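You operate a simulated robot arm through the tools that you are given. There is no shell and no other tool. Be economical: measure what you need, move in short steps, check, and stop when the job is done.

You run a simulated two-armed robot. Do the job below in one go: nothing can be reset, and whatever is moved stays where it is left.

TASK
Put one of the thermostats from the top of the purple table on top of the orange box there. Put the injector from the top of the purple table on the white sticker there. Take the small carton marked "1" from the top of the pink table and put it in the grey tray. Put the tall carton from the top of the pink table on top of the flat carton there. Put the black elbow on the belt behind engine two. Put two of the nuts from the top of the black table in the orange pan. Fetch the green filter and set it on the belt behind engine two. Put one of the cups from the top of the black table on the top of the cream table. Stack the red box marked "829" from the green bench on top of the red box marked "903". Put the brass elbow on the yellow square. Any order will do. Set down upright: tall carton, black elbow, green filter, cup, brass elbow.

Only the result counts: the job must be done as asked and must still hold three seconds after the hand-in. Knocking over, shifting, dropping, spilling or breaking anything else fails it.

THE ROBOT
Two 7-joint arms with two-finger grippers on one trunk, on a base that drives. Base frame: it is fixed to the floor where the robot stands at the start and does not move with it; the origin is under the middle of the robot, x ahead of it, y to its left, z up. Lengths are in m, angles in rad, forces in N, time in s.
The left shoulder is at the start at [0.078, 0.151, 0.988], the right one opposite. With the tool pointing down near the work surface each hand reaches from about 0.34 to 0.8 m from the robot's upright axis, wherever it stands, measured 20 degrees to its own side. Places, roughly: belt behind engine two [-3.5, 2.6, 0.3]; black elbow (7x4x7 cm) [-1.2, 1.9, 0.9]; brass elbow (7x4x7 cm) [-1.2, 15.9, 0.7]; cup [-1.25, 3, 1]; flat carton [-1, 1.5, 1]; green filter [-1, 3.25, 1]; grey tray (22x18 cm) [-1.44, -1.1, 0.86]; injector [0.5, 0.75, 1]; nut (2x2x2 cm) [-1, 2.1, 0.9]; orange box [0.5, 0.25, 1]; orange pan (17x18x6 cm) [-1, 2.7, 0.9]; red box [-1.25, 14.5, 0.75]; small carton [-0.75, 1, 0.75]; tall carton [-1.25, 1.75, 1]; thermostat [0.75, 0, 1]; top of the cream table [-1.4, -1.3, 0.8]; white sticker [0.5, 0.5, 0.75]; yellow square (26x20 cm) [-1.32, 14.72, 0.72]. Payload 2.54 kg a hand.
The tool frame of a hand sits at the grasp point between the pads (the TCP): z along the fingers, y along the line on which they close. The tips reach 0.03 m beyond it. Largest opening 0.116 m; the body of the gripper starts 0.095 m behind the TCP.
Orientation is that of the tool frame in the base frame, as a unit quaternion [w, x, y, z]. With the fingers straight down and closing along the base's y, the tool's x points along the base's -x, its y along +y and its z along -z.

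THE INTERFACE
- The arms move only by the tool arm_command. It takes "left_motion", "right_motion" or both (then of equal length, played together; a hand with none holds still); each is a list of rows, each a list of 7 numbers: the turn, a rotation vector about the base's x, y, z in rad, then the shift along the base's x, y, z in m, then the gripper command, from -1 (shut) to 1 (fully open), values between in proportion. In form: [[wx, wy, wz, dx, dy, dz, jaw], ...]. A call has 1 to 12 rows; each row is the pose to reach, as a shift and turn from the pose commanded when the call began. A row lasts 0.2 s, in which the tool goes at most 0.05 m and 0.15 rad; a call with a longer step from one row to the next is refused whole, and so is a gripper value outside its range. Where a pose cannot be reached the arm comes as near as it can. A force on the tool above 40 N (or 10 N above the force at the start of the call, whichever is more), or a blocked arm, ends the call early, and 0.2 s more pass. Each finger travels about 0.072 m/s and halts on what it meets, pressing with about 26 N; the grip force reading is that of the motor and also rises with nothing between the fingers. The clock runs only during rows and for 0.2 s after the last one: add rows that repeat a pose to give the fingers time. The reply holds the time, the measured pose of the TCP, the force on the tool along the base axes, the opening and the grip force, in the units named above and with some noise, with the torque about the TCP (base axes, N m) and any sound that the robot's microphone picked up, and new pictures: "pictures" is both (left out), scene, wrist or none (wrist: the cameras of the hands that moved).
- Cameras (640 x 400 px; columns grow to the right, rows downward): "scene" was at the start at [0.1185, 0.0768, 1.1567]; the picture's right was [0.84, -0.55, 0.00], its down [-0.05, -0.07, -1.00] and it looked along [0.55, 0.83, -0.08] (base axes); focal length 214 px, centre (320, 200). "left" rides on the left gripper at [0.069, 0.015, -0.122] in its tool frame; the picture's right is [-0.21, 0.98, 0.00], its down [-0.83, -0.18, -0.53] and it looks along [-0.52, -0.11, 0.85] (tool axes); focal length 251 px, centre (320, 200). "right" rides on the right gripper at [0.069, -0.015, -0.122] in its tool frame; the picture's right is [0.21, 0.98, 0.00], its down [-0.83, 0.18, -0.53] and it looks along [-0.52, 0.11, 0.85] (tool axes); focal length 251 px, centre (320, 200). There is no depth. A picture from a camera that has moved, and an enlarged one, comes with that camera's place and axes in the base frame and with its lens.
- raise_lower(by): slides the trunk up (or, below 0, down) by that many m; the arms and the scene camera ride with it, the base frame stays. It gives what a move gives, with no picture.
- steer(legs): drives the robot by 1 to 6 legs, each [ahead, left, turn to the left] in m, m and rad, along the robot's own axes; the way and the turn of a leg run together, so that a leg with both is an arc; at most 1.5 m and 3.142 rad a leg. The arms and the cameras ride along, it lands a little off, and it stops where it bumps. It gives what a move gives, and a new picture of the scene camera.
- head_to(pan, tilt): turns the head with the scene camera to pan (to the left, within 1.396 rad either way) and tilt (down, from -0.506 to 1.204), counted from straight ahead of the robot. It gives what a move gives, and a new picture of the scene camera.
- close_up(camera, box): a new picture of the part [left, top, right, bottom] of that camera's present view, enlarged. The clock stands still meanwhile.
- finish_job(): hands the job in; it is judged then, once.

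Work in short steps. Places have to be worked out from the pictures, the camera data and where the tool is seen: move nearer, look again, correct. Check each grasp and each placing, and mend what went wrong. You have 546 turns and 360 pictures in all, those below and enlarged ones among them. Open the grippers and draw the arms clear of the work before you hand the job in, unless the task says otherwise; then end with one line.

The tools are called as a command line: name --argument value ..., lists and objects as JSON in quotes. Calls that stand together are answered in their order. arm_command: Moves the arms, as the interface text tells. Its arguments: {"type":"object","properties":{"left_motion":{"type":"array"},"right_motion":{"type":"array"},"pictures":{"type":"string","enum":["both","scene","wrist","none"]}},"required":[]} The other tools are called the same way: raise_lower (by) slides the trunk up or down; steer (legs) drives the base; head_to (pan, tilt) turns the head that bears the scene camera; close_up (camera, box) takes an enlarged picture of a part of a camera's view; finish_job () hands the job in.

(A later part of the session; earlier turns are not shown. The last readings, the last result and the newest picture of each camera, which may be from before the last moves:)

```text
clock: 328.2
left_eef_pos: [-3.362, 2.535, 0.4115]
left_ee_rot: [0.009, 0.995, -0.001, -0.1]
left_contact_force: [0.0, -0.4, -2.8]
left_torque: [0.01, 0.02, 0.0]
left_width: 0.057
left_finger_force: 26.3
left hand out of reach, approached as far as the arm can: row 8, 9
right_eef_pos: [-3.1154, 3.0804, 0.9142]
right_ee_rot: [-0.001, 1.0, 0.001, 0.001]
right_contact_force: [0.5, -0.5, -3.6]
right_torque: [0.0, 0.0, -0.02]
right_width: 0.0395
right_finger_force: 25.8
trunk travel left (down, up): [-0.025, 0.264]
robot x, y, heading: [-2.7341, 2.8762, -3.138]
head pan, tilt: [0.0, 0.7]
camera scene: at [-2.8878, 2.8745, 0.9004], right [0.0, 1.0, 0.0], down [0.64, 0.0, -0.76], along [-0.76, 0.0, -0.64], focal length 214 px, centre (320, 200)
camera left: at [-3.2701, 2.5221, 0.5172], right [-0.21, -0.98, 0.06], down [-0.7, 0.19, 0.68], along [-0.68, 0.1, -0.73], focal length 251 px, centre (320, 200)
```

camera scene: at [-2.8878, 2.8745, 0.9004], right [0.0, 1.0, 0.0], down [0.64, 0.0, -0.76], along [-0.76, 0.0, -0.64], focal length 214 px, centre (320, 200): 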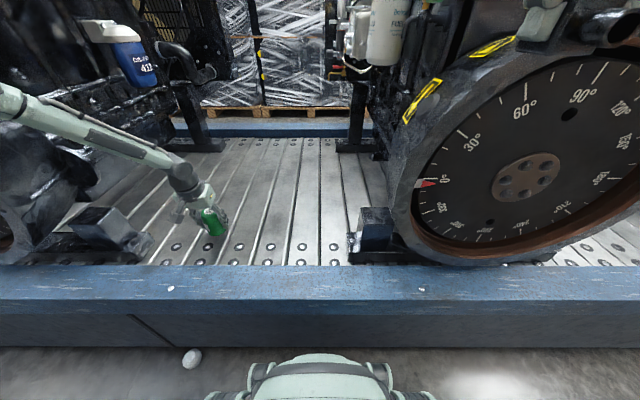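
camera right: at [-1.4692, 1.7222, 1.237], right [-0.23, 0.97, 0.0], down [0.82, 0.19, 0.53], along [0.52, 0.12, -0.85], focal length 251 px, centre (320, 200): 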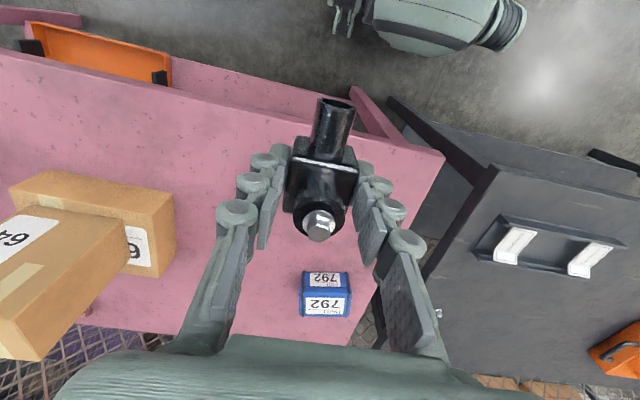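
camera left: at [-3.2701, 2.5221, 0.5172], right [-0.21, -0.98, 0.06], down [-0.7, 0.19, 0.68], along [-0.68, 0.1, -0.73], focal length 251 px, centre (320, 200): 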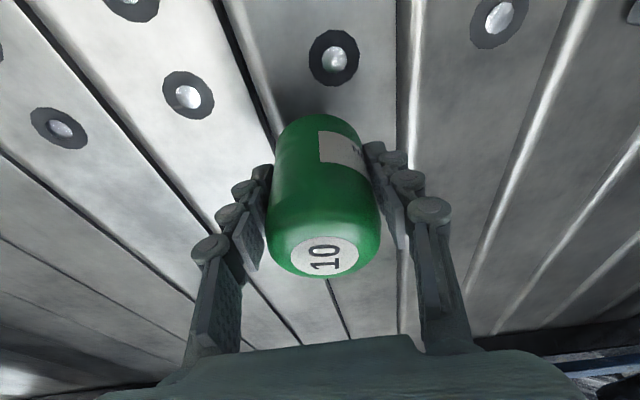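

Much better (z 0.41 at x −3.362). I lower the trunk the last 2.5 cm and creep 2 cm closer.

raise_lower --by -0.025

steer --legs '[[0.025, 0, 0]]'

```text
clock: 328.9
left_eef_pos: [-3.3618, 2.5347, 0.3864]
left_ee_rot: [0.01, 0.995, -0.001, -0.1]
left_contact_force: [0.3, 0.1, -2.2]
left_torque: [0.01, 0.0, 0.01]
left_width: 0.0572
left_finger_force: 25.9
right_eef_pos: [-3.1157, 3.0795, 0.8898]
right_ee_rot: [0.001, 1.0, 0.001, 0.001]
right_contact_force: [-0.4, 0.2, -2.5]
right_torque: [-0.01, -0.01, 0.03]
right_width: 0.0394
right_finger_force: 26.3
trunk travel left (down, up): [0.0, 0.289]
robot x, y, heading: [-2.7344, 2.8778, -3.143]
head pan, tilt: [0.0, 0.7]
```

```text
clock: 329.7
left_eef_pos: [-3.3861, 2.5338, 0.3856]
left_ee_rot: [0.008, 0.995, -0.001, -0.1]
left_contact_force: [0.5, -0.1, -2.3]
left_torque: [-0.02, 0.0, -0.03]
left_width: 0.0572
left_finger_force: 26.1
right_eef_pos: [-3.1409, 3.0798, 0.8894]
right_ee_rot: [0.0, 1.0, 0.0, 0.002]
right_contact_force: [0.2, -0.3, -3.2]
right_torque: [-0.01, 0.0, 0.0]
right_width: 0.0396
right_finger_force: 26.0
trunk travel left (down, up): [0.0, 0.289]
robot x, y, heading: [-2.7583, 2.876, -3.138]
head pan, tilt: [0.0, 0.7]
camera scene: at [-2.9124, 2.8745, 0.8754], right [0.0, 1.0, 0.0], down [0.64, 0.0, -0.76], along [-0.76, 0.0, -0.64], focal length 214 px, centre (320, 200)
```

scene: 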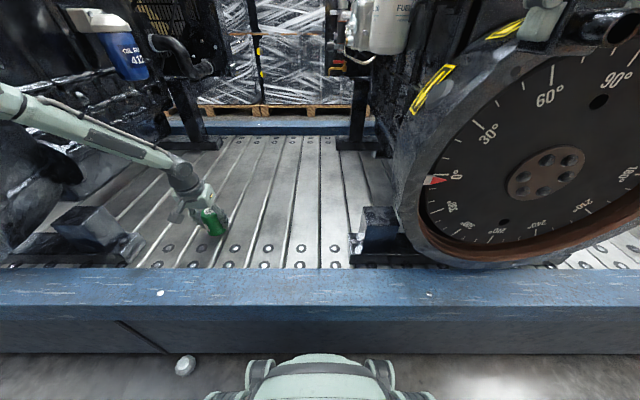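

No bump; now I lower in small steps watching for contact.

arm_command --left_motion '[[0, 0, 0, 0, -0.005, -0.01, -1], [0, 0, 0, 0, -0.01, -0.02, -1], [0, 0, 0, 0, -0.01, -0.028, -1], [0, 0, 0, 0, -0.01, -0.034, -1]]' --pictures "wrist"

```text
clock: 330.7
left_eef_pos: [-3.3745, 2.5215, 0.3743]
left_ee_rot: [0.01, 0.995, -0.001, -0.104]
left_contact_force: [-8.7, 0.8, 19.9]
left_torque: [0.23, 0.3, 0.08]
left_width: 0.0574
left_finger_force: 26.1
left hand out of reach, approached as far as the arm can: row 1, 2, 3, 4
right_eef_pos: [-3.1401, 3.08, 0.8897]
right_ee_rot: [0.001, 1.0, 0.0, 0.0]
right_contact_force: [-0.4, 0.2, -3.4]
right_torque: [0.02, -0.03, 0.0]
right_width: 0.0397
right_finger_force: 26.4
trunk travel left (down, up): [0.0, 0.289]
robot x, y, heading: [-2.7604, 2.8744, -3.141]
head pan, tilt: [0.0, 0.7]
camera left: at [-3.2814, 2.5086, 0.4796], right [-0.21, -0.98, 0.06], down [-0.7, 0.19, 0.69], along [-0.69, 0.1, -0.72], focal length 251 px, centre (320, 200)
```

left: 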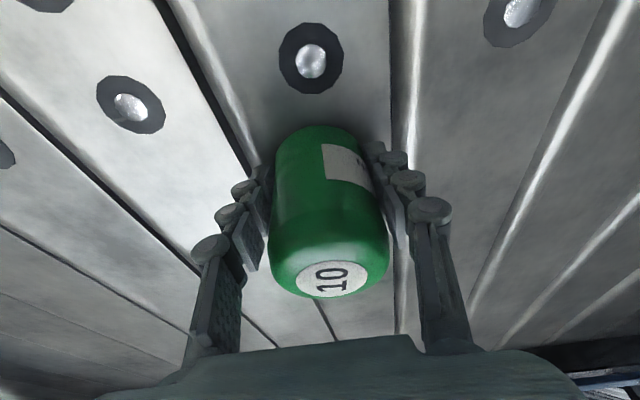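

Contact at z 0.374 (belt ≈0.33). I ease up 3 mm to relieve the drag and release, then lift.

arm_command --left_motion '[[0, 0, 0, 0, 0, 0.003, -1], [0, 0, 0, 0, 0, 0.003, -0.1], [0, 0, 0, 0, 0, 0.003, 0.5], [0, 0, 0, 0, 0, 0.003, 1], [0, 0, 0, 0, 0, 0.003, 1]]' --pictures "wrist"

```text
clock: 331.9
left_eef_pos: [-3.3728, 2.5216, 0.3735]
left_ee_rot: [0.009, 0.995, 0.0, -0.101]
left_contact_force: [-0.2, -0.3, 0.0]
left_torque: [0.0, -0.01, 0.02]
left_width: 0.116
left_finger_force: 0.0
right_eef_pos: [-3.1403, 3.0792, 0.8898]
right_ee_rot: [0.0, 1.0, 0.0, 0.001]
right_contact_force: [-0.3, -0.2, -2.3]
right_torque: [-0.03, -0.01, 0.0]
right_width: 0.0394
right_finger_force: 26.4
trunk travel left (down, up): [0.0, 0.289]
robot x, y, heading: [-2.7616, 2.8753, -3.137]
head pan, tilt: [0.0, 0.7]
camera left: at [-3.2803, 2.5084, 0.4797], right [-0.21, -0.98, 0.06], down [-0.7, 0.19, 0.68], along [-0.68, 0.1, -0.73], focal length 251 px, centre (320, 200)
```

left: 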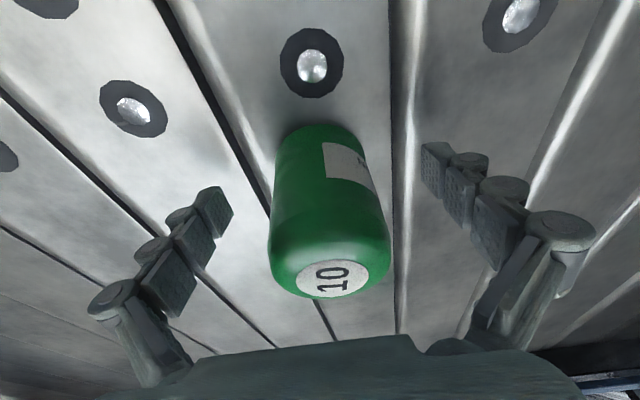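

It stands. I rise straight up and draw back.

arm_command --left_motion '[[0, 0, 0, 0.005, 0, 0.04, 1], [0, 0, 0, 0.01, 0, 0.085, 1], [0, 0, 0, 0.015, 0, 0.13, 1], [0, 0, 0, 0.02, 0, 0.175, 1], [0, 0, 0, 0.03, -0.01, 0.22, 1], [0, 0, 0, 0.05, -0.02, 0.265, 1], [0, 0, 0, 0.08, -0.03, 0.3, 1], [0, 0, 0, 0.12, -0.03, 0.33, 1], [0, 0, 0, 0.16, -0.03, 0.36, 1], [0, 0, 0, 0.2, -0.03, 0.39, 1]]' --pictures "both"

```text
refused: row 6 steps farther than a row can; nothing moved
```

arm_command --left_motion '[[0, 0, 0, 0.005, 0, 0.04, 1], [0, 0, 0, 0.01, 0, 0.085, 1], [0, 0, 0, 0.015, 0, 0.13, 1], [0, 0, 0, 0.02, 0, 0.175, 1], [0, 0, 0, 0.03, -0.01, 0.22, 1], [0, 0, 0, 0.05, -0.02, 0.26, 1], [0, 0, 0, 0.08, -0.03, 0.29, 1], [0, 0, 0, 0.12, -0.03, 0.31, 1], [0, 0, 0, 0.16, -0.03, 0.33, 1], [0, 0, 0, 0.2, -0.03, 0.35, 1]]' --pictures "both"

```text
clock: 334.1
left_eef_pos: [-3.1715, 2.492, 0.7234]
left_ee_rot: [0.009, 0.995, -0.001, -0.1]
left_contact_force: [-0.8, 0.2, -0.1]
left_torque: [0.04, 0.0, 0.02]
left_width: 0.1161
left_finger_force: 0.0
right_eef_pos: [-3.1403, 3.0812, 0.8896]
right_ee_rot: [0.0, 1.0, 0.002, 0.001]
right_contact_force: [-1.7, -0.3, -3.6]
right_torque: [-0.01, 0.01, -0.01]
right_width: 0.0394
right_finger_force: 25.9
trunk travel left (down, up): [0.0, 0.289]
robot x, y, heading: [-2.7612, 2.8756, -3.147]
head pan, tilt: [0.0, 0.7]
camera scene: at [-2.9124, 2.8746, 0.8754], right [0.0, 1.0, 0.0], down [0.64, 0.0, -0.76], along [-0.76, 0.0, -0.64], focal length 214 px, centre (320, 200)
camera left: at [-3.0804, 2.4786, 0.8302], right [-0.21, -0.98, 0.06], down [-0.7, 0.19, 0.68], along [-0.68, 0.1, -0.73], focal length 251 px, centre (320, 200)
```

scene: 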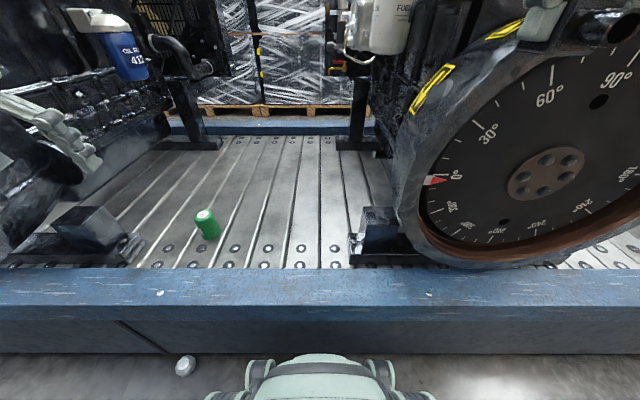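
left: 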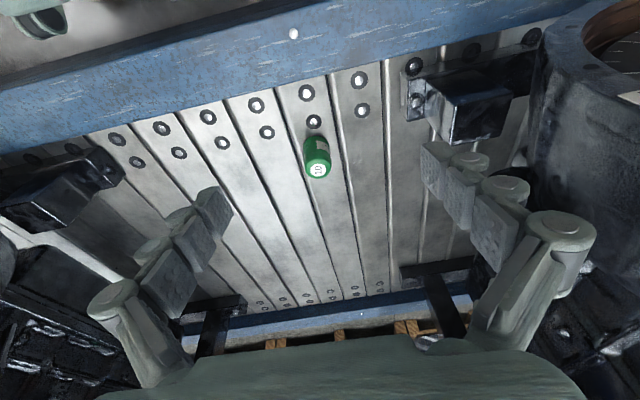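

The filter stands upright on the belt. I pull the left hand back and up, then drive left so the elbow's target lies on the right arm's outer side.

arm_command --left_motion '[[0, 0, 0, 0.03, -0.02, 0.03, 1], [0, 0, 0, 0.06, -0.04, 0.06, 1], [0, 0, 0, 0.085, -0.06, 0.1, 1], [0, 0, 0, 0.11, -0.08, 0.14, 1], [0, 0, 0, 0.13, -0.1, 0.18, 1]]' --pictures "none"

steer --legs '[[0, 0.43, 0]]'

```text
refused: row 3 steps farther than a row can; nothing moved
```

```text
clock: 337.3
left_eef_pos: [-3.1733, 2.2144, 0.7271]
left_ee_rot: [0.006, 0.994, -0.01, -0.106]
left_contact_force: [2.6, 1.6, 5.3]
left_torque: [-0.31, 0.3, 0.0]
left_width: 0.1159
left_finger_force: 0.1
right_eef_pos: [-3.139, 2.7986, 0.8908]
right_ee_rot: [0.0, 1.0, 0.0, 0.0]
right_contact_force: [0.4, 0.3, -3.4]
right_torque: [-0.02, 0.0, 0.0]
right_width: 0.0396
right_finger_force: 26.0
trunk travel left (down, up): [0.0, 0.289]
robot x, y, heading: [-2.7587, 2.5906, 3.144]
head pan, tilt: [0.0, 0.7]
stopped in leg 1: the force on the tool passed its limit at 67 N (the readings are from after the stop); the commanded pose is now the measured one
camera scene: at [-2.9116, 2.5918, 0.8754], right [0.0, 1.0, 0.0], down [0.64, 0.0, -0.77], along [-0.77, 0.0, -0.64], focal length 214 px, centre (320, 200)
```

scene: 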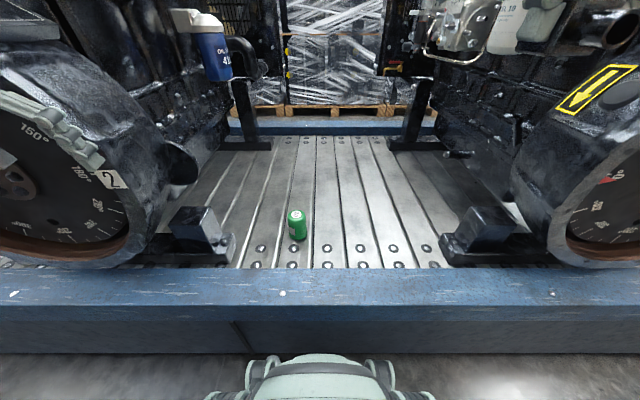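

My arm row was refused and the drive ran anyway; the left hand touched engine two's flywheel and stopped. I move the hand off it (away and back), then up.

arm_command --left_motion '[[0, 0, 0, 0.01, 0.03, 0, 1], [0, 0, 0, 0.03, 0.05, 0.01, 1], [0, 0, 0, 0.07, 0.05, 0.03, 1], [0, 0, 0, 0.105, 0.05, 0.06, 1], [0, 0, 0, 0.12, 0.04, 0.1, 1], [0, 0, 0, 0.13, 0.02, 0.14, 1], [0, 0, 0, 0.13, 0.0, 0.18, 1]]' --pictures "scene"

```text
clock: 338.9
left_eef_pos: [-3.0419, 2.2144, 0.9063]
left_ee_rot: [0.006, 0.994, -0.009, -0.104]
left_contact_force: [-0.1, -0.5, 0.0]
left_torque: [0.01, -0.01, 0.01]
left_width: 0.116
left_finger_force: 0.1
right_eef_pos: [-3.1402, 2.7968, 0.8904]
right_ee_rot: [0.0, 1.0, 0.0, 0.001]
right_contact_force: [-0.2, -1.0, -3.4]
right_torque: [0.01, 0.02, -0.01]
right_width: 0.0394
right_finger_force: 25.7
trunk travel left (down, up): [0.0, 0.289]
robot x, y, heading: [-2.7595, 2.5843, 3.139]
head pan, tilt: [0.0, 0.7]
camera scene: at [-2.912, 2.5915, 0.8753], right [0.0, 1.0, 0.0], down [0.64, 0.0, -0.76], along [-0.76, 0.0, -0.64], focal length 214 px, centre (320, 200)
```

scene: 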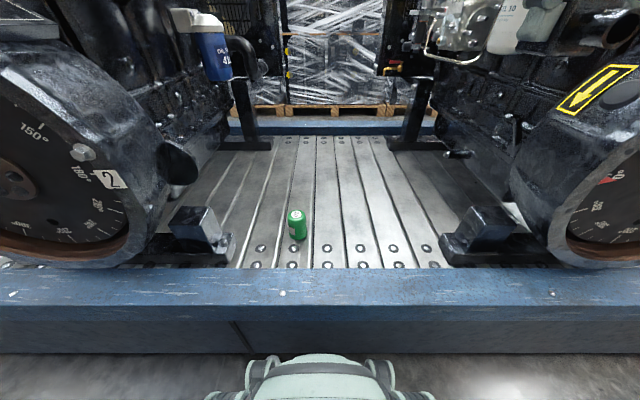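

Nothing moved. I now drive left 0.12 m.

steer --legs '[[0, 0.12, 0]]'

```text
clock: 340.7
left_eef_pos: [-3.0428, 2.0947, 0.9062]
left_ee_rot: [0.007, 0.995, -0.008, -0.104]
left_contact_force: [-0.3, 0.3, 0.9]
left_torque: [-0.01, 0.01, -0.02]
left_width: 0.1158
left_finger_force: 0.0
right_eef_pos: [-3.1393, 2.6785, 0.8907]
right_ee_rot: [0.0, 1.0, 0.0, 0.001]
right_contact_force: [-0.9, 0.3, -3.4]
right_torque: [0.01, 0.02, 0.0]
right_width: 0.0394
right_finger_force: 25.8
trunk travel left (down, up): [0.0, 0.289]
robot x, y, heading: [-2.7581, 2.4722, -3.143]
head pan, tilt: [0.0, 0.7]
camera scene: at [-2.912, 2.4729, 0.8754], right [0.0, 1.0, 0.0], down [0.64, 0.0, -0.76], along [-0.76, 0.0, -0.64], focal length 214 px, centre (320, 200)
```

scene: 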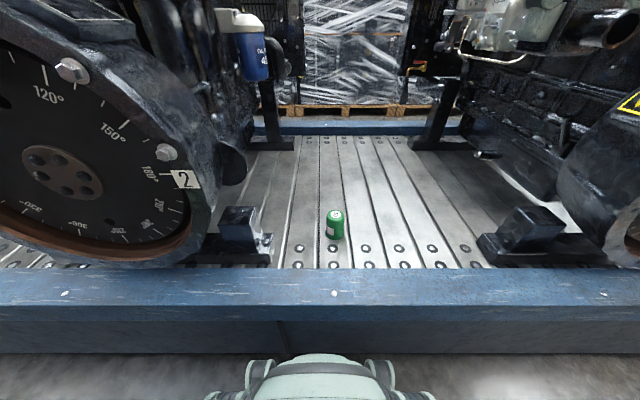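

Now the right hand with the elbow: ahead to (−3.38, 2.73) and down to about z 0.47.

arm_command --right_motion '[[0, 0, 0, -0.035, 0.01, -0.03, -1], [0, 0, 0, -0.07, 0.02, -0.06, -1], [0, 0, 0, -0.105, 0.03, -0.09, -1], [0, 0, 0, -0.14, 0.04, -0.12, -1], [0, 0, 0, -0.175, 0.05, -0.15, -1], [0, 0, 0, -0.21, 0.05, -0.18, -1], [0, 0, 0, -0.24, 0.05, -0.215, -1], [0, 0, 0, -0.24, 0.05, -0.26, -1], [0, 0, 0, -0.24, 0.05, -0.305, -1], [0, 0, 0, -0.24, 0.05, -0.35, -1], [0, 0, 0, -0.24, 0.05, -0.39, -1], [0, 0, 0, -0.24, 0.05, -0.42, -1]]' --pictures "both"

```text
clock: 343.3
left_eef_pos: [-3.0419, 2.0948, 0.9047]
left_ee_rot: [0.006, 0.995, -0.009, -0.104]
left_contact_force: [-0.2, 0.0, -0.2]
left_torque: [0.0, 0.01, 0.01]
left_width: 0.1161
left_finger_force: 0.1
right_eef_pos: [-3.381, 2.7295, 0.4699]
right_ee_rot: [0.0, 1.0, 0.0, 0.0]
right_contact_force: [0.0, 0.1, -3.2]
right_torque: [-0.02, -0.03, 0.0]
right_width: 0.0396
right_finger_force: 26.0
trunk travel left (down, up): [0.0, 0.289]
robot x, y, heading: [-2.7618, 2.4747, 3.142]
head pan, tilt: [0.0, 0.7]
camera scene: at [-2.9121, 2.4729, 0.8754], right [0.0, 1.0, 0.0], down [0.64, 0.0, -0.76], along [-0.76, 0.0, -0.64], focal length 214 px, centre (320, 200)
camera right: at [-3.3114, 2.7428, 0.591], right [0.21, -0.98, 0.0], down [-0.83, -0.18, 0.53], along [-0.52, -0.11, -0.85], focal length 251 px, centre (320, 200)
```

scene: 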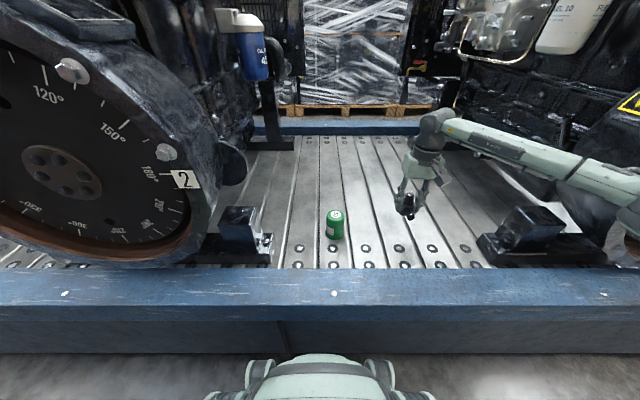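
right: 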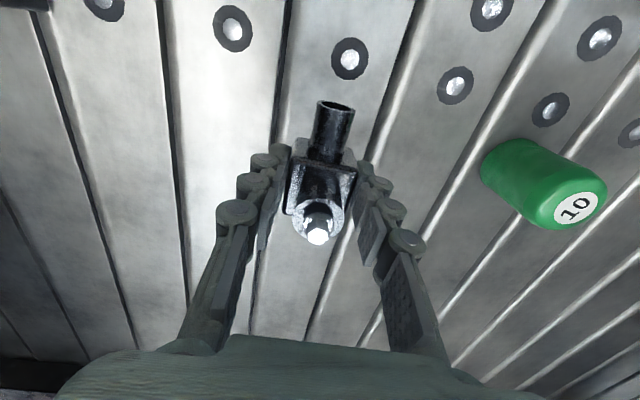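

The right arm reaches well. I lower further with x −3.39, stopping at contact near z 0.37.

arm_command --right_motion '[[0, 0, 0, -0.01, 0, -0.04, -1], [0, 0, 0, -0.01, 0, -0.075, -1], [0, 0, 0, -0.01, 0, -0.09, -1], [0, 0, 0, -0.01, 0, -0.096, -1], [0, 0, 0, -0.01, 0, -0.1, -1], [0, 0, 0, -0.01, 0, -0.103, -1]]' --pictures "both"

```text
clock: 344.7
left_eef_pos: [-3.042, 2.0936, 0.9072]
left_ee_rot: [0.004, 0.994, -0.009, -0.105]
left_contact_force: [-0.1, 0.0, 0.7]
left_torque: [0.0, 0.0, -0.01]
left_width: 0.116
left_finger_force: 0.1
right_eef_pos: [-3.3916, 2.7294, 0.3702]
right_ee_rot: [0.0, 1.0, 0.0, -0.002]
right_contact_force: [-3.5, 2.5, 20.5]
right_torque: [0.07, 0.13, -0.04]
right_width: 0.0398
right_finger_force: 26.1
trunk travel left (down, up): [0.0, 0.289]
robot x, y, heading: [-2.76, 2.4717, -3.139]
head pan, tilt: [0.0, 0.7]
camera scene: at [-2.9109, 2.4724, 0.8758], right [0.0, 1.0, 0.0], down [0.64, 0.0, -0.77], along [-0.77, 0.0, -0.64], focal length 214 px, centre (320, 200)
camera right: at [-3.3215, 2.7427, 0.491], right [0.21, -0.98, 0.0], down [-0.82, -0.18, 0.54], along [-0.53, -0.11, -0.84], focal length 251 px, centre (320, 200)
```

scene: 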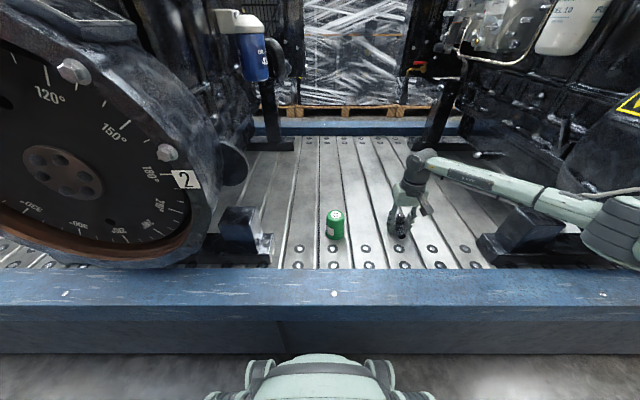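
right: 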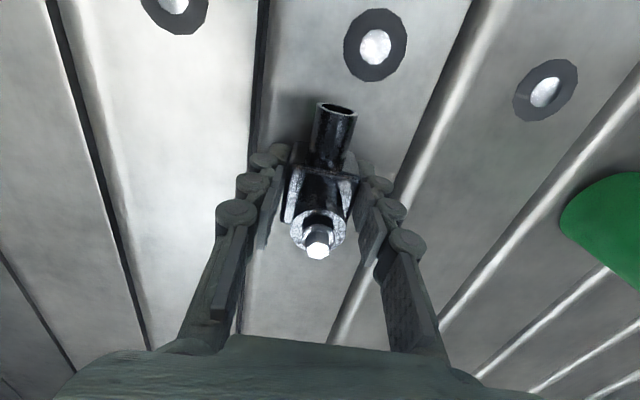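

Contact at 0.370 as expected. I ease up 1 mm, open and rise.

arm_command --right_motion '[[0, 0, 0, 0, 0, 0.002, -1], [0, 0, 0, 0, 0, 0.002, 0], [0, 0, 0, 0, 0, 0.002, 0.7], [0, 0, 0, 0, 0, 0.002, 0.7], [0, 0, 0, 0.003, 0, 0.04, 0.7], [0, 0, 0, 0.006, 0, 0.085, 0.7], [0, 0, 0, 0.01, 0, 0.13, 0.7], [0, 0, 0, 0.015, 0, 0.175, 0.7], [0, 0, 0, 0.02, 0, 0.22, 0.7], [0, 0, 0, 0.03, 0, 0.265, 1], [0, 0, 0, 0.05, 0, 0.305, 1]]' --pictures "both"

```text
clock: 347.1
left_eef_pos: [-3.0428, 2.0951, 0.9071]
left_ee_rot: [0.006, 0.995, -0.009, -0.104]
left_contact_force: [-0.8, 0.2, -0.4]
left_torque: [0.0, 0.01, 0.0]
left_width: 0.1162
left_finger_force: 0.0
right_eef_pos: [-3.34, 2.7284, 0.6725]
right_ee_rot: [0.0, 1.0, 0.001, 0.001]
right_contact_force: [0.1, 0.4, -0.2]
right_torque: [-0.04, 0.02, 0.0]
right_width: 0.1162
right_finger_force: 0.0
trunk travel left (down, up): [0.0, 0.289]
robot x, y, heading: [-2.7535, 2.474, -3.138]
head pan, tilt: [0.0, 0.7]
camera scene: at [-2.912, 2.4728, 0.8754], right [0.0, 1.0, 0.0], down [0.64, 0.0, -0.76], along [-0.76, 0.0, -0.64], focal length 214 px, centre (320, 200)
camera right: at [-3.2705, 2.7426, 0.7941], right [0.22, -0.98, 0.0], down [-0.83, -0.18, 0.53], along [-0.52, -0.11, -0.85], focal length 251 px, centre (320, 200)
```

scene: 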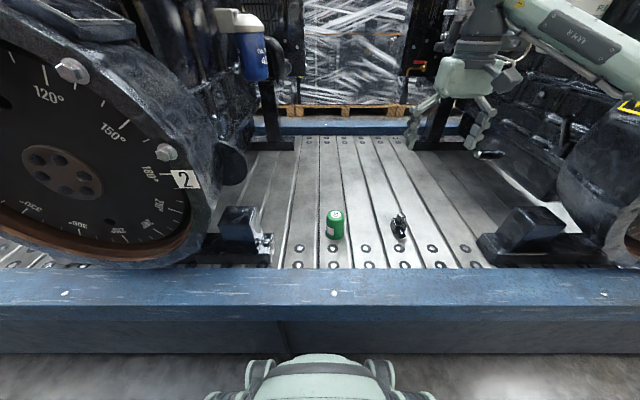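
right: 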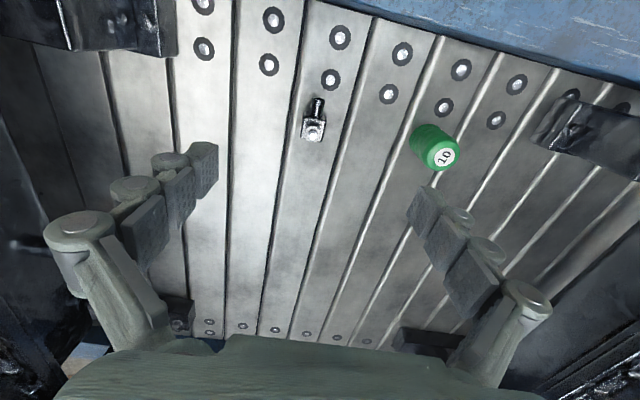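

Both stand upright on the belt. I retract the right hand.

arm_command --right_motion '[[0, 0, 0, 0.035, 0, 0.03, 1], [0, 0, 0, 0.07, 0, 0.06, 1], [0, 0, 0, 0.105, 0, 0.09, 1], [0, 0, 0, 0.135, 0, 0.12, 1], [0, 0, 0, 0.165, 0, 0.15, 1], [0, 0, 0, 0.19, 0, 0.18, 1], [0, 0, 0, 0.21, 0, 0.21, 1]]' --pictures "none"

```text
clock: 348.7
left_eef_pos: [-3.0429, 2.0961, 0.9061]
left_ee_rot: [0.006, 0.995, -0.009, -0.104]
left_contact_force: [-0.9, 0.4, 0.3]
left_torque: [-0.03, -0.03, -0.04]
left_width: 0.1159
left_finger_force: 0.0
right_eef_pos: [-3.1299, 2.7284, 0.8823]
right_ee_rot: [-0.001, 1.0, -0.001, 0.001]
right_contact_force: [-0.8, -0.1, -1.0]
right_torque: [-0.05, -0.07, -0.01]
right_width: 0.1157
right_finger_force: 0.0
trunk travel left (down, up): [0.0, 0.289]
robot x, y, heading: [-2.7588, 2.4706, -3.14]
head pan, tilt: [0.0, 0.7]
```

I back away from the belt, turn right to face north (+y), and raise the trunk to its starting height.

steer --legs '[[-0.45, 0, 0], [0, 0, -1.571]]'

raise_lower --by 0.225

head_to --pan 0.0 --tilt 0.15

```text
clock: 355.3
left_eef_pos: [-2.682, 2.7622, 0.906]
left_ee_rot: [0.071, -0.692, 0.715, 0.077]
left_contact_force: [-0.3, -0.7, -0.3]
left_torque: [-0.01, 0.01, -0.03]
left_width: 0.116
left_finger_force: 0.1
right_eef_pos: [-2.0488, 2.8405, 0.8835]
right_ee_rot: [0.001, -0.702, 0.712, 0.001]
right_contact_force: [-0.8, 0.6, -0.3]
right_torque: [0.0, 0.04, -0.02]
right_width: 0.1162
right_finger_force: 0.1
trunk travel left (down, up): [0.0, 0.289]
robot x, y, heading: [-2.3117, 2.4682, 1.553]
head pan, tilt: [0.0, 0.7]
camera scene: at [-2.3078, 2.6255, 0.8755], right [1.0, -0.02, 0.0], down [-0.01, -0.64, -0.76], along [0.01, 0.76, -0.64], focal length 214 px, centre (320, 200)
```

scene: 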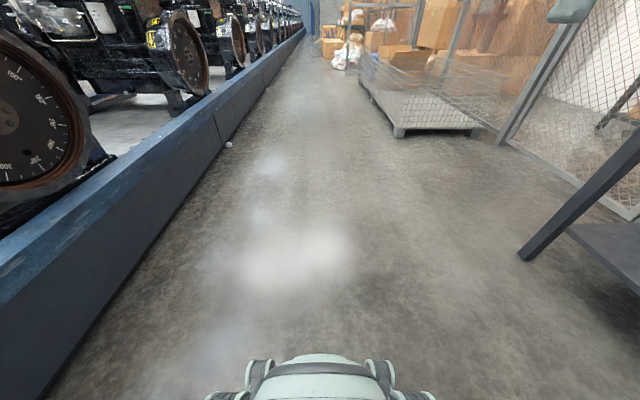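

```text
clock: 357.7
left_eef_pos: [-2.6819, 2.7628, 1.1322]
left_ee_rot: [0.07, -0.691, 0.715, 0.077]
left_contact_force: [0.2, 0.3, -0.4]
left_torque: [0.04, -0.01, -0.01]
left_width: 0.116
left_finger_force: 0.0
right_eef_pos: [-2.0495, 2.8411, 1.1076]
right_ee_rot: [-0.001, -0.701, 0.713, -0.001]
right_contact_force: [0.8, 0.4, 0.0]
right_torque: [0.02, 0.01, -0.03]
right_width: 0.116
right_finger_force: 0.0
trunk travel left (down, up): [-0.225, 0.064]
robot x, y, heading: [-2.3113, 2.4734, 1.556]
head pan, tilt: [0.0, 0.7]
```

```text
clock: 358.7
left_eef_pos: [-2.6834, 2.7628, 1.1313]
left_ee_rot: [0.069, -0.692, 0.714, 0.078]
left_contact_force: [-0.5, 0.8, 0.1]
left_torque: [-0.02, 0.0, -0.03]
left_width: 0.116
left_finger_force: 0.0
right_eef_pos: [-2.0488, 2.8407, 1.1068]
right_ee_rot: [0.0, -0.702, 0.712, -0.001]
right_contact_force: [-0.5, -0.5, 0.2]
right_torque: [0.03, 0.01, 0.0]
right_width: 0.1159
right_finger_force: 0.0
trunk travel left (down, up): [-0.225, 0.064]
robot x, y, heading: [-2.3094, 2.476, 1.553]
head pan, tilt: [0.0, 0.15]
camera scene: at [-2.3077, 2.6333, 1.1505], right [1.0, -0.02, 0.0], down [0.0, -0.15, -0.99], along [0.02, 0.99, -0.15], focal length 214 px, centre (320, 200)
```

scene: 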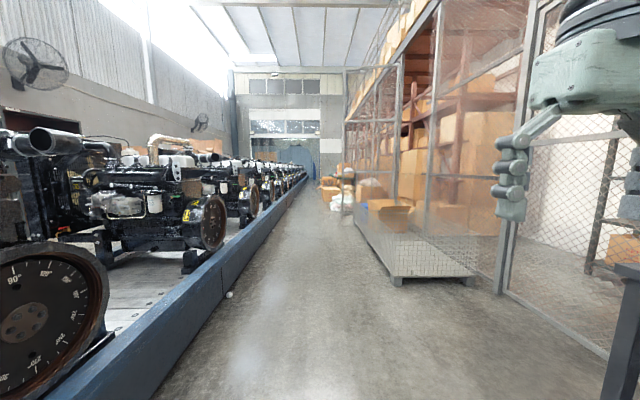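

The aisle is clear. I align, shift 0.2 m left and drive 6 m north, then look again.

steer --legs '[[0, 0.2, 0.018], [1.5, 0, 0], [1.5, 0, 0], [1.5, 0, 0], [1.5, 0, 0]]'

```text
clock: 389.3
left_eef_pos: [-2.9113, 8.7493, 1.1314]
left_ee_rot: [0.07, -0.697, 0.709, 0.077]
left_contact_force: [0.4, 0.1, -0.6]
left_torque: [-0.02, 0.02, 0.0]
left_width: 0.1161
left_finger_force: 0.0
right_eef_pos: [-2.2779, 8.8385, 1.107]
right_ee_rot: [0.0, 0.708, -0.707, 0.002]
right_contact_force: [0.3, -0.2, -0.2]
right_torque: [-0.04, 0.0, -0.01]
right_width: 0.1161
right_finger_force: 0.0
trunk travel left (down, up): [-0.225, 0.064]
robot x, y, heading: [-2.5332, 8.467, 1.572]
head pan, tilt: [0.0, 0.15]
camera scene: at [-2.5334, 8.6274, 1.1505], right [1.0, 0.0, 0.0], down [0.0, -0.15, -0.99], along [0.0, 0.99, -0.15], focal length 214 px, centre (320, 200)
```

scene: 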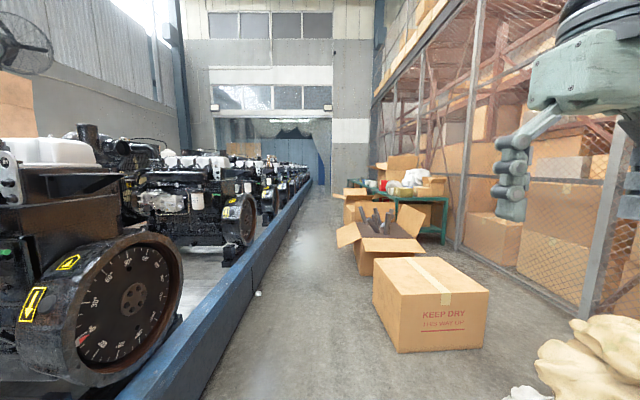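

Boxes stand on the right from y≈9.8. I zoom to measure the open box's left flap and what follows.

close_up --camera "scene" --box '[240, 120, 520, 300]'

```text
2.22 times, centred on (380, 210) of scene
camera zoom: at [-2.5334, 8.6274, 1.1505], right [1.0, 0.0, 0.0], down [0.0, -0.15, -0.99], along [0.0, 0.99, -0.15], focal length 477 px, centre (187, 178)
```

zoom: 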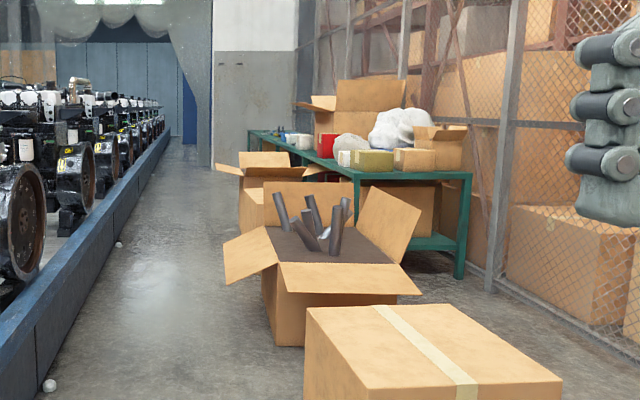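

The corridor narrows to about 0.8 m between rail (x −3.16) and the box flap (x −2.35). I bring the left hand inward first to keep the arm slim.

arm_command --left_motion '[[0, 0, 0, 0.03, 0.03, 0, 1], [0, 0, 0, 0.06, 0.05, 0, 1], [0, 0, 0, 0.1, 0.06, 0, 1], [0, 0, 0, 0.14, 0.07, 0, 1], [0, 0, 0, 0.17, 0.07, 0, 1]]' --pictures "none"

head_to --pan 1.3 --tilt 0.3

```text
clock: 390.5
left_eef_pos: [-2.7406, 8.8216, 1.1309]
left_ee_rot: [0.07, -0.696, 0.71, 0.078]
left_contact_force: [-0.2, -1.1, -0.1]
left_torque: [0.0, 0.03, 0.0]
left_width: 0.1159
left_finger_force: 0.1
right_eef_pos: [-2.2767, 8.8388, 1.1061]
right_ee_rot: [0.001, 0.707, -0.707, 0.0]
right_contact_force: [0.6, -0.2, -0.5]
right_torque: [0.02, 0.01, -0.02]
right_width: 0.1161
right_finger_force: 0.1
trunk travel left (down, up): [-0.225, 0.064]
robot x, y, heading: [-2.5365, 8.4658, 1.571]
head pan, tilt: [0.0, 0.15]
```

```text
clock: 392.0
left_eef_pos: [-2.7424, 8.8201, 1.1313]
left_ee_rot: [0.069, -0.698, 0.709, 0.079]
left_contact_force: [-0.1, 0.6, 0.1]
left_torque: [-0.03, 0.01, -0.04]
left_width: 0.1163
left_finger_force: 0.1
right_eef_pos: [-2.2783, 8.8378, 1.1068]
right_ee_rot: [0.0, -0.707, 0.708, 0.001]
right_contact_force: [0.6, -1.5, 0.3]
right_torque: [-0.01, 0.0, -0.01]
right_width: 0.1157
right_finger_force: 0.1
trunk travel left (down, up): [-0.225, 0.064]
robot x, y, heading: [-2.5331, 8.4639, 1.571]
head pan, tilt: [1.3, 0.3]
camera scene: at [-2.6233, 8.5595, 1.1366], right [0.27, 0.96, 0.0], down [0.28, -0.08, -0.96], along [-0.92, 0.26, -0.3], focal length 214 px, centre (320, 200)
```

scene: 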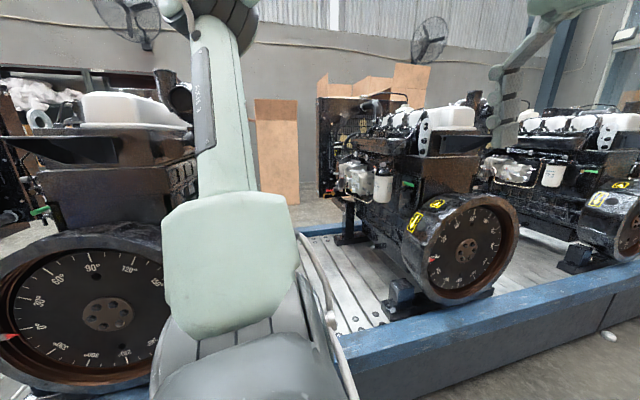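

The elbow sits only ≈0.35 m left of centre, so there is room. I shift left 0.2 m, go ahead 1 m and look down-ahead.

steer --legs '[[0, 0.2, 0], [1.0, 0, 0]]'

head_to --pan -0.15 --tilt 0.45

```text
clock: 399.5
left_eef_pos: [-2.9289, 9.8116, 1.1378]
left_ee_rot: [0.064, -0.697, 0.708, 0.095]
left_contact_force: [0.3, -0.4, -0.1]
left_torque: [0.01, 0.0, 0.03]
left_width: 0.116
left_finger_force: 0.1
right_eef_pos: [-2.4674, 9.8329, 1.1074]
right_ee_rot: [0.003, 0.707, -0.707, -0.005]
right_contact_force: [0.2, -0.5, 0.2]
right_torque: [0.02, 0.03, -0.03]
right_width: 0.1162
right_finger_force: 0.1
trunk travel left (down, up): [-0.225, 0.064]
robot x, y, heading: [-2.7307, 9.4644, 1.573]
head pan, tilt: [1.3, 0.3]
stopped in leg 2: the robot was blocked; the commanded pose is now the measured one
camera scene: at [-2.8122, 9.5525, 1.1381], right [0.27, 0.96, 0.0], down [0.28, -0.07, -0.96], along [-0.92, 0.25, -0.29], focal length 214 px, centre (320, 200)
```

scene: 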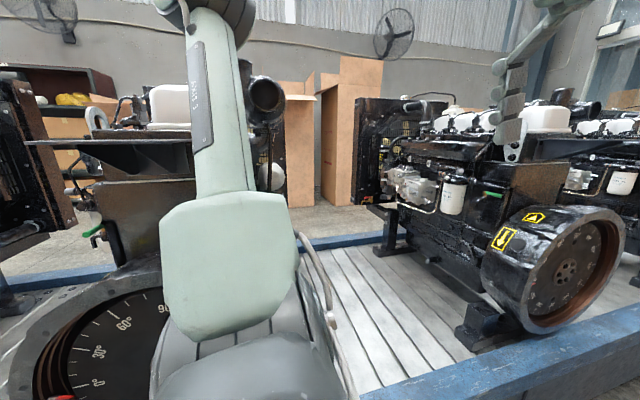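

```text
clock: 401.1
left_eef_pos: [-2.9267, 9.8116, 1.1377]
left_ee_rot: [0.063, -0.696, 0.709, 0.094]
left_contact_force: [-0.6, 0.1, 0.3]
left_torque: [0.0, 0.02, 0.02]
left_width: 0.1158
left_finger_force: 0.1
right_eef_pos: [-2.4675, 9.8315, 1.1058]
right_ee_rot: [-0.003, -0.707, 0.707, 0.006]
right_contact_force: [-0.5, 0.2, 0.4]
right_torque: [-0.03, -0.01, -0.03]
right_width: 0.1161
right_finger_force: 0.0
trunk travel left (down, up): [-0.225, 0.064]
robot x, y, heading: [-2.728, 9.4645, 1.572]
head pan, tilt: [-0.15, 0.45]
camera scene: at [-2.7084, 9.6178, 1.1233], right [0.99, -0.15, -0.01], down [-0.08, -0.42, -0.9], along [0.13, 0.89, -0.43], focal length 214 px, centre (320, 200)
```

scene: 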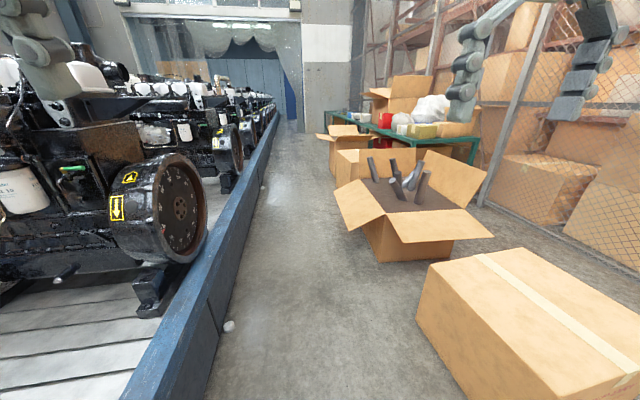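

The drive ended with a "blocked" note, and the left arm was nudged — likely its elbow against an engine pipe. I shift 6 cm right, then stretch both arms forward to slim the elbows.

steer --legs '[[0, -0.06, 0]]'

arm_command --left_motion '[[0, 0, 0, 0.01, 0.04, -0.02, 1], [0, 0, 0, 0.02, 0.08, -0.04, 1], [0, 0, 0, 0.03, 0.12, -0.06, 1], [0, 0, 0, 0.04, 0.16, -0.08, 1], [0, 0, 0, 0.05, 0.2, -0.1, 1], [0, 0, 0, 0.05, 0.23, -0.12, 1]]' --right_motion '[[0, 0, 0, -0.015, 0.035, -0.02, 1], [0, 0, 0, -0.03, 0.07, -0.04, 1], [0, 0, 0, -0.05, 0.11, -0.06, 1], [0, 0, 0, -0.07, 0.15, -0.08, 1], [0, 0, 0, -0.085, 0.185, -0.1, 1], [0, 0, 0, -0.1, 0.21, -0.12, 1]]' --pictures "none"

head_to --pan 1.3 --tilt 0.1

```text
clock: 402.3
left_eef_pos: [-2.8777, 9.8161, 1.1334]
left_ee_rot: [0.066, -0.697, 0.709, 0.085]
left_contact_force: [0.0, -0.1, -0.2]
left_torque: [0.0, 0.03, 0.03]
left_width: 0.116
left_finger_force: 0.1
right_eef_pos: [-2.4161, 9.8363, 1.1068]
right_ee_rot: [0.0, -0.707, 0.707, -0.001]
right_contact_force: [0.1, -0.4, 0.5]
right_torque: [0.0, 0.0, 0.01]
right_width: 0.1161
right_finger_force: 0.0
trunk travel left (down, up): [-0.225, 0.064]
robot x, y, heading: [-2.6722, 9.4665, 1.574]
head pan, tilt: [-0.15, 0.45]
camera scene: at [-2.6573, 9.6228, 1.1226], right [0.99, -0.15, 0.0], down [-0.07, -0.43, -0.9], along [0.13, 0.89, -0.44], focal length 214 px, centre (320, 200)
```

scene: 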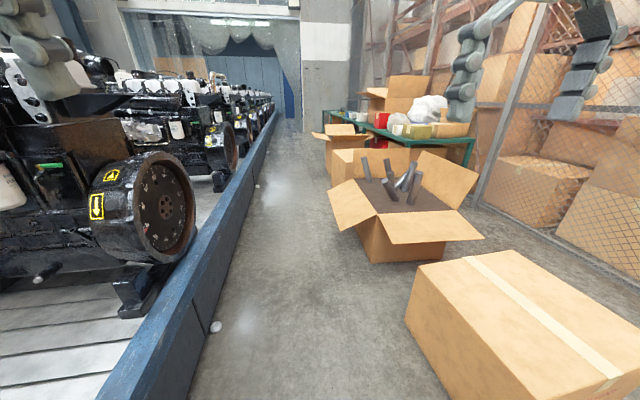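

```text
clock: 403.7
left_eef_pos: [-2.8298, 10.0472, 1.0103]
left_ee_rot: [0.066, -0.697, 0.709, 0.084]
left_contact_force: [0.0, -0.5, 0.7]
left_torque: [-0.05, -0.03, 0.0]
left_width: 0.1158
left_finger_force: 0.0
right_eef_pos: [-2.5173, 10.0476, 0.9866]
right_ee_rot: [0.001, 0.708, -0.707, 0.001]
right_contact_force: [-0.2, -0.1, -0.3]
right_torque: [0.05, -0.02, -0.02]
right_width: 0.1161
right_finger_force: 0.1
trunk travel left (down, up): [-0.225, 0.064]
robot x, y, heading: [-2.6678, 9.4643, 1.568]
head pan, tilt: [-0.15, 0.45]
```

```text
clock: 405.3
left_eef_pos: [-2.8285, 10.0466, 1.0125]
left_ee_rot: [0.068, -0.697, 0.708, 0.086]
left_contact_force: [-0.4, 0.2, -1.0]
left_torque: [-0.01, -0.02, -0.01]
left_width: 0.1159
left_finger_force: 0.0
right_eef_pos: [-2.5158, 10.0453, 0.9885]
right_ee_rot: [0.001, -0.707, 0.707, 0.0]
right_contact_force: [0.8, -0.8, 0.3]
right_torque: [-0.01, -0.01, 0.01]
right_width: 0.1158
right_finger_force: 0.1
trunk travel left (down, up): [-0.225, 0.064]
robot x, y, heading: [-2.6687, 9.4676, 1.576]
head pan, tilt: [1.3, 0.099]
camera scene: at [-2.76, 9.5565, 1.1552], right [0.27, 0.96, 0.0], down [0.1, -0.03, -0.99], along [-0.96, 0.27, -0.1], focal length 214 px, centre (320, 200)
```

scene: 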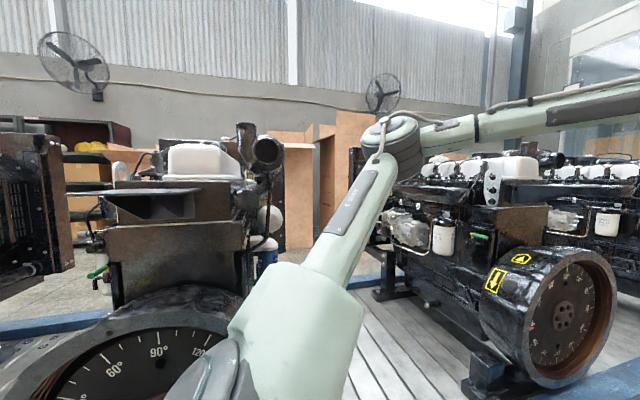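

The elbow is now tucked. I look down to the right to see the base's actual width against the box flap.

head_to --pan -1.35 --tilt 1.15

```text
clock: 407.7
left_eef_pos: [-2.8277, 10.0467, 1.0112]
left_ee_rot: [0.066, -0.697, 0.709, 0.085]
left_contact_force: [-0.4, -0.1, -0.2]
left_torque: [0.01, 0.01, 0.02]
left_width: 0.116
left_finger_force: 0.1
right_eef_pos: [-2.5167, 10.0454, 0.9877]
right_ee_rot: [0.0, 0.708, -0.707, 0.0]
right_contact_force: [-0.2, -0.1, -0.3]
right_torque: [-0.04, -0.05, 0.04]
right_width: 0.116
right_finger_force: 0.1
trunk travel left (down, up): [-0.225, 0.064]
robot x, y, heading: [-2.6729, 9.4631, 1.573]
head pan, tilt: [-1.349, 1.15]
camera scene: at [-2.6132, 9.5451, 1.0674], right [0.22, -0.98, 0.0], down [-0.89, -0.2, -0.41], along [0.4, 0.09, -0.91], focal length 214 px, centre (320, 200)
```

scene: 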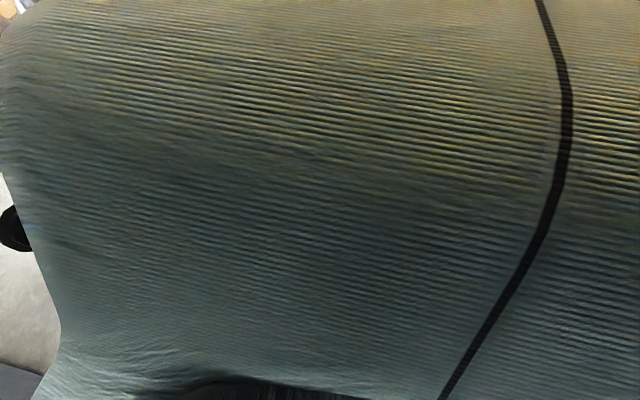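

View blocked by the arm. I go on carefully: shift 3 cm left and 0.6 m ahead, then look toward the flap.

steer --legs '[[0, 0.03, 0], [0.6, 0, 0]]'

head_to --pan -0.5 --tilt 0.95

```text
clock: 411.6
left_eef_pos: [-2.8601, 10.6449, 1.0115]
left_ee_rot: [0.067, -0.697, 0.709, 0.085]
left_contact_force: [-0.1, 0.0, 0.9]
left_torque: [-0.03, -0.01, 0.02]
left_width: 0.1161
left_finger_force: 0.0
right_eef_pos: [-2.5467, 10.6437, 0.988]
right_ee_rot: [0.0, -0.707, 0.707, 0.0]
right_contact_force: [0.0, 0.3, 0.8]
right_torque: [0.03, 0.03, -0.04]
right_width: 0.1159
right_finger_force: 0.1
trunk travel left (down, up): [-0.225, 0.064]
robot x, y, heading: [-2.7047, 10.0626, 1.571]
head pan, tilt: [-1.349, 1.15]
camera scene: at [-2.6439, 10.143, 1.0673], right [0.22, -0.98, 0.0], down [-0.89, -0.2, -0.41], along [0.4, 0.09, -0.91], focal length 214 px, centre (320, 200)
```

scene: 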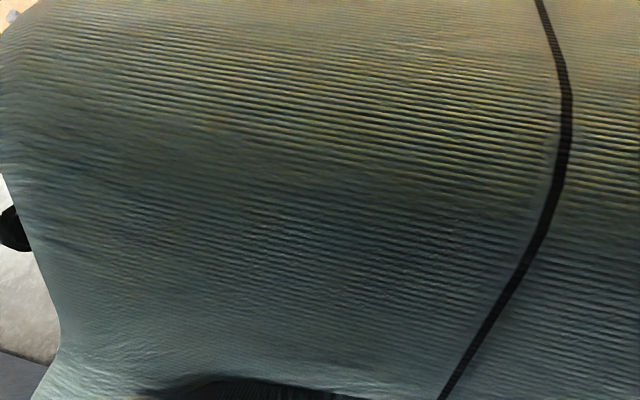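

```text
clock: 412.8
left_eef_pos: [-2.8589, 10.6458, 1.0112]
left_ee_rot: [0.067, -0.697, 0.709, 0.086]
left_contact_force: [0.3, 0.3, -0.3]
left_torque: [0.01, 0.02, -0.02]
left_width: 0.1163
left_finger_force: 0.0
right_eef_pos: [-2.546, 10.6436, 0.9883]
right_ee_rot: [0.0, -0.707, 0.707, 0.0]
right_contact_force: [-0.5, -0.5, -0.5]
right_torque: [-0.01, 0.0, -0.01]
right_width: 0.116
right_finger_force: 0.0
trunk travel left (down, up): [-0.225, 0.064]
robot x, y, heading: [-2.6993, 10.0651, 1.567]
head pan, tilt: [-0.499, 0.949]
camera scene: at [-2.6672, 10.1935, 1.0807], right [0.88, -0.48, 0.0], down [-0.39, -0.71, -0.58], along [0.28, 0.51, -0.81], focal length 214 px, centre (320, 200)
```

scene: 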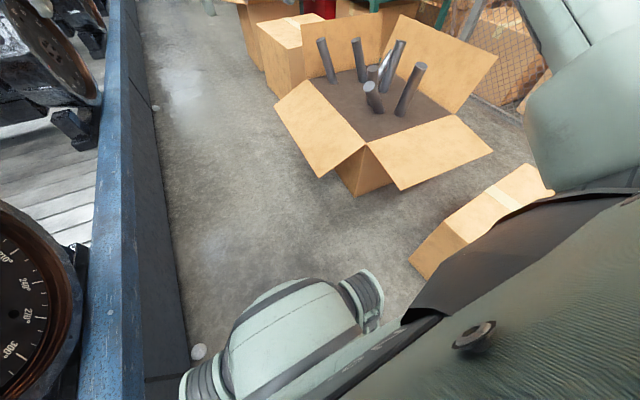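

Base right side reaches x≈−2.42 while the flap ends at −2.34, so I pass with 7 cm to spare. I drive on 1.2 m.

steer --legs '[[1.2, 0.01, 0.004]]'

head_to --pan -0.3 --tilt 0.45

```text
clock: 418.9
left_eef_pos: [-2.8918, 11.8432, 1.0118]
left_ee_rot: [-0.066, 0.703, -0.703, -0.085]
left_contact_force: [-0.1, -1.2, 0.0]
left_torque: [-0.04, 0.03, 0.01]
left_width: 0.116
left_finger_force: 0.1
right_eef_pos: [-2.5811, 11.8482, 0.987]
right_ee_rot: [0.0, 0.713, -0.701, -0.001]
right_contact_force: [1.2, 0.4, -0.6]
right_torque: [0.01, -0.01, 0.01]
right_width: 0.1159
right_finger_force: 0.0
trunk travel left (down, up): [-0.225, 0.064]
robot x, y, heading: [-2.7242, 11.2644, 1.589]
head pan, tilt: [-0.499, 0.949]
camera scene: at [-2.6922, 11.3951, 1.0806], right [0.89, -0.46, 0.0], down [-0.37, -0.72, -0.58], along [0.27, 0.52, -0.81], focal length 214 px, centre (320, 200)
```

scene: 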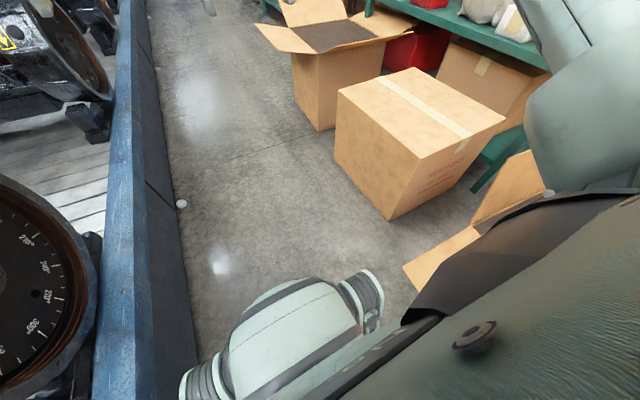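

```text
clock: 419.8
left_eef_pos: [-2.8927, 11.8425, 1.0098]
left_ee_rot: [-0.067, 0.704, -0.702, -0.086]
left_contact_force: [1.1, -0.9, 0.1]
left_torque: [0.0, -0.01, 0.02]
left_width: 0.1162
left_finger_force: 0.1
right_eef_pos: [-2.5808, 11.8475, 0.9875]
right_ee_rot: [0.0, 0.715, -0.699, 0.0]
right_contact_force: [0.3, -0.7, 0.4]
right_torque: [-0.01, 0.0, 0.01]
right_width: 0.1159
right_finger_force: 0.0
trunk travel left (down, up): [-0.225, 0.064]
robot x, y, heading: [-2.7214, 11.2614, 1.589]
head pan, tilt: [-0.3, 0.45]
camera scene: at [-2.7002, 11.4187, 1.1226], right [0.96, -0.28, 0.0], down [-0.12, -0.42, -0.9], along [0.25, 0.86, -0.44], focal length 214 px, centre (320, 200)
```

scene: 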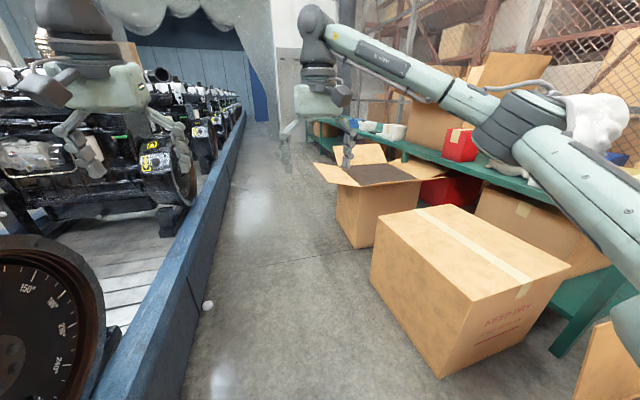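

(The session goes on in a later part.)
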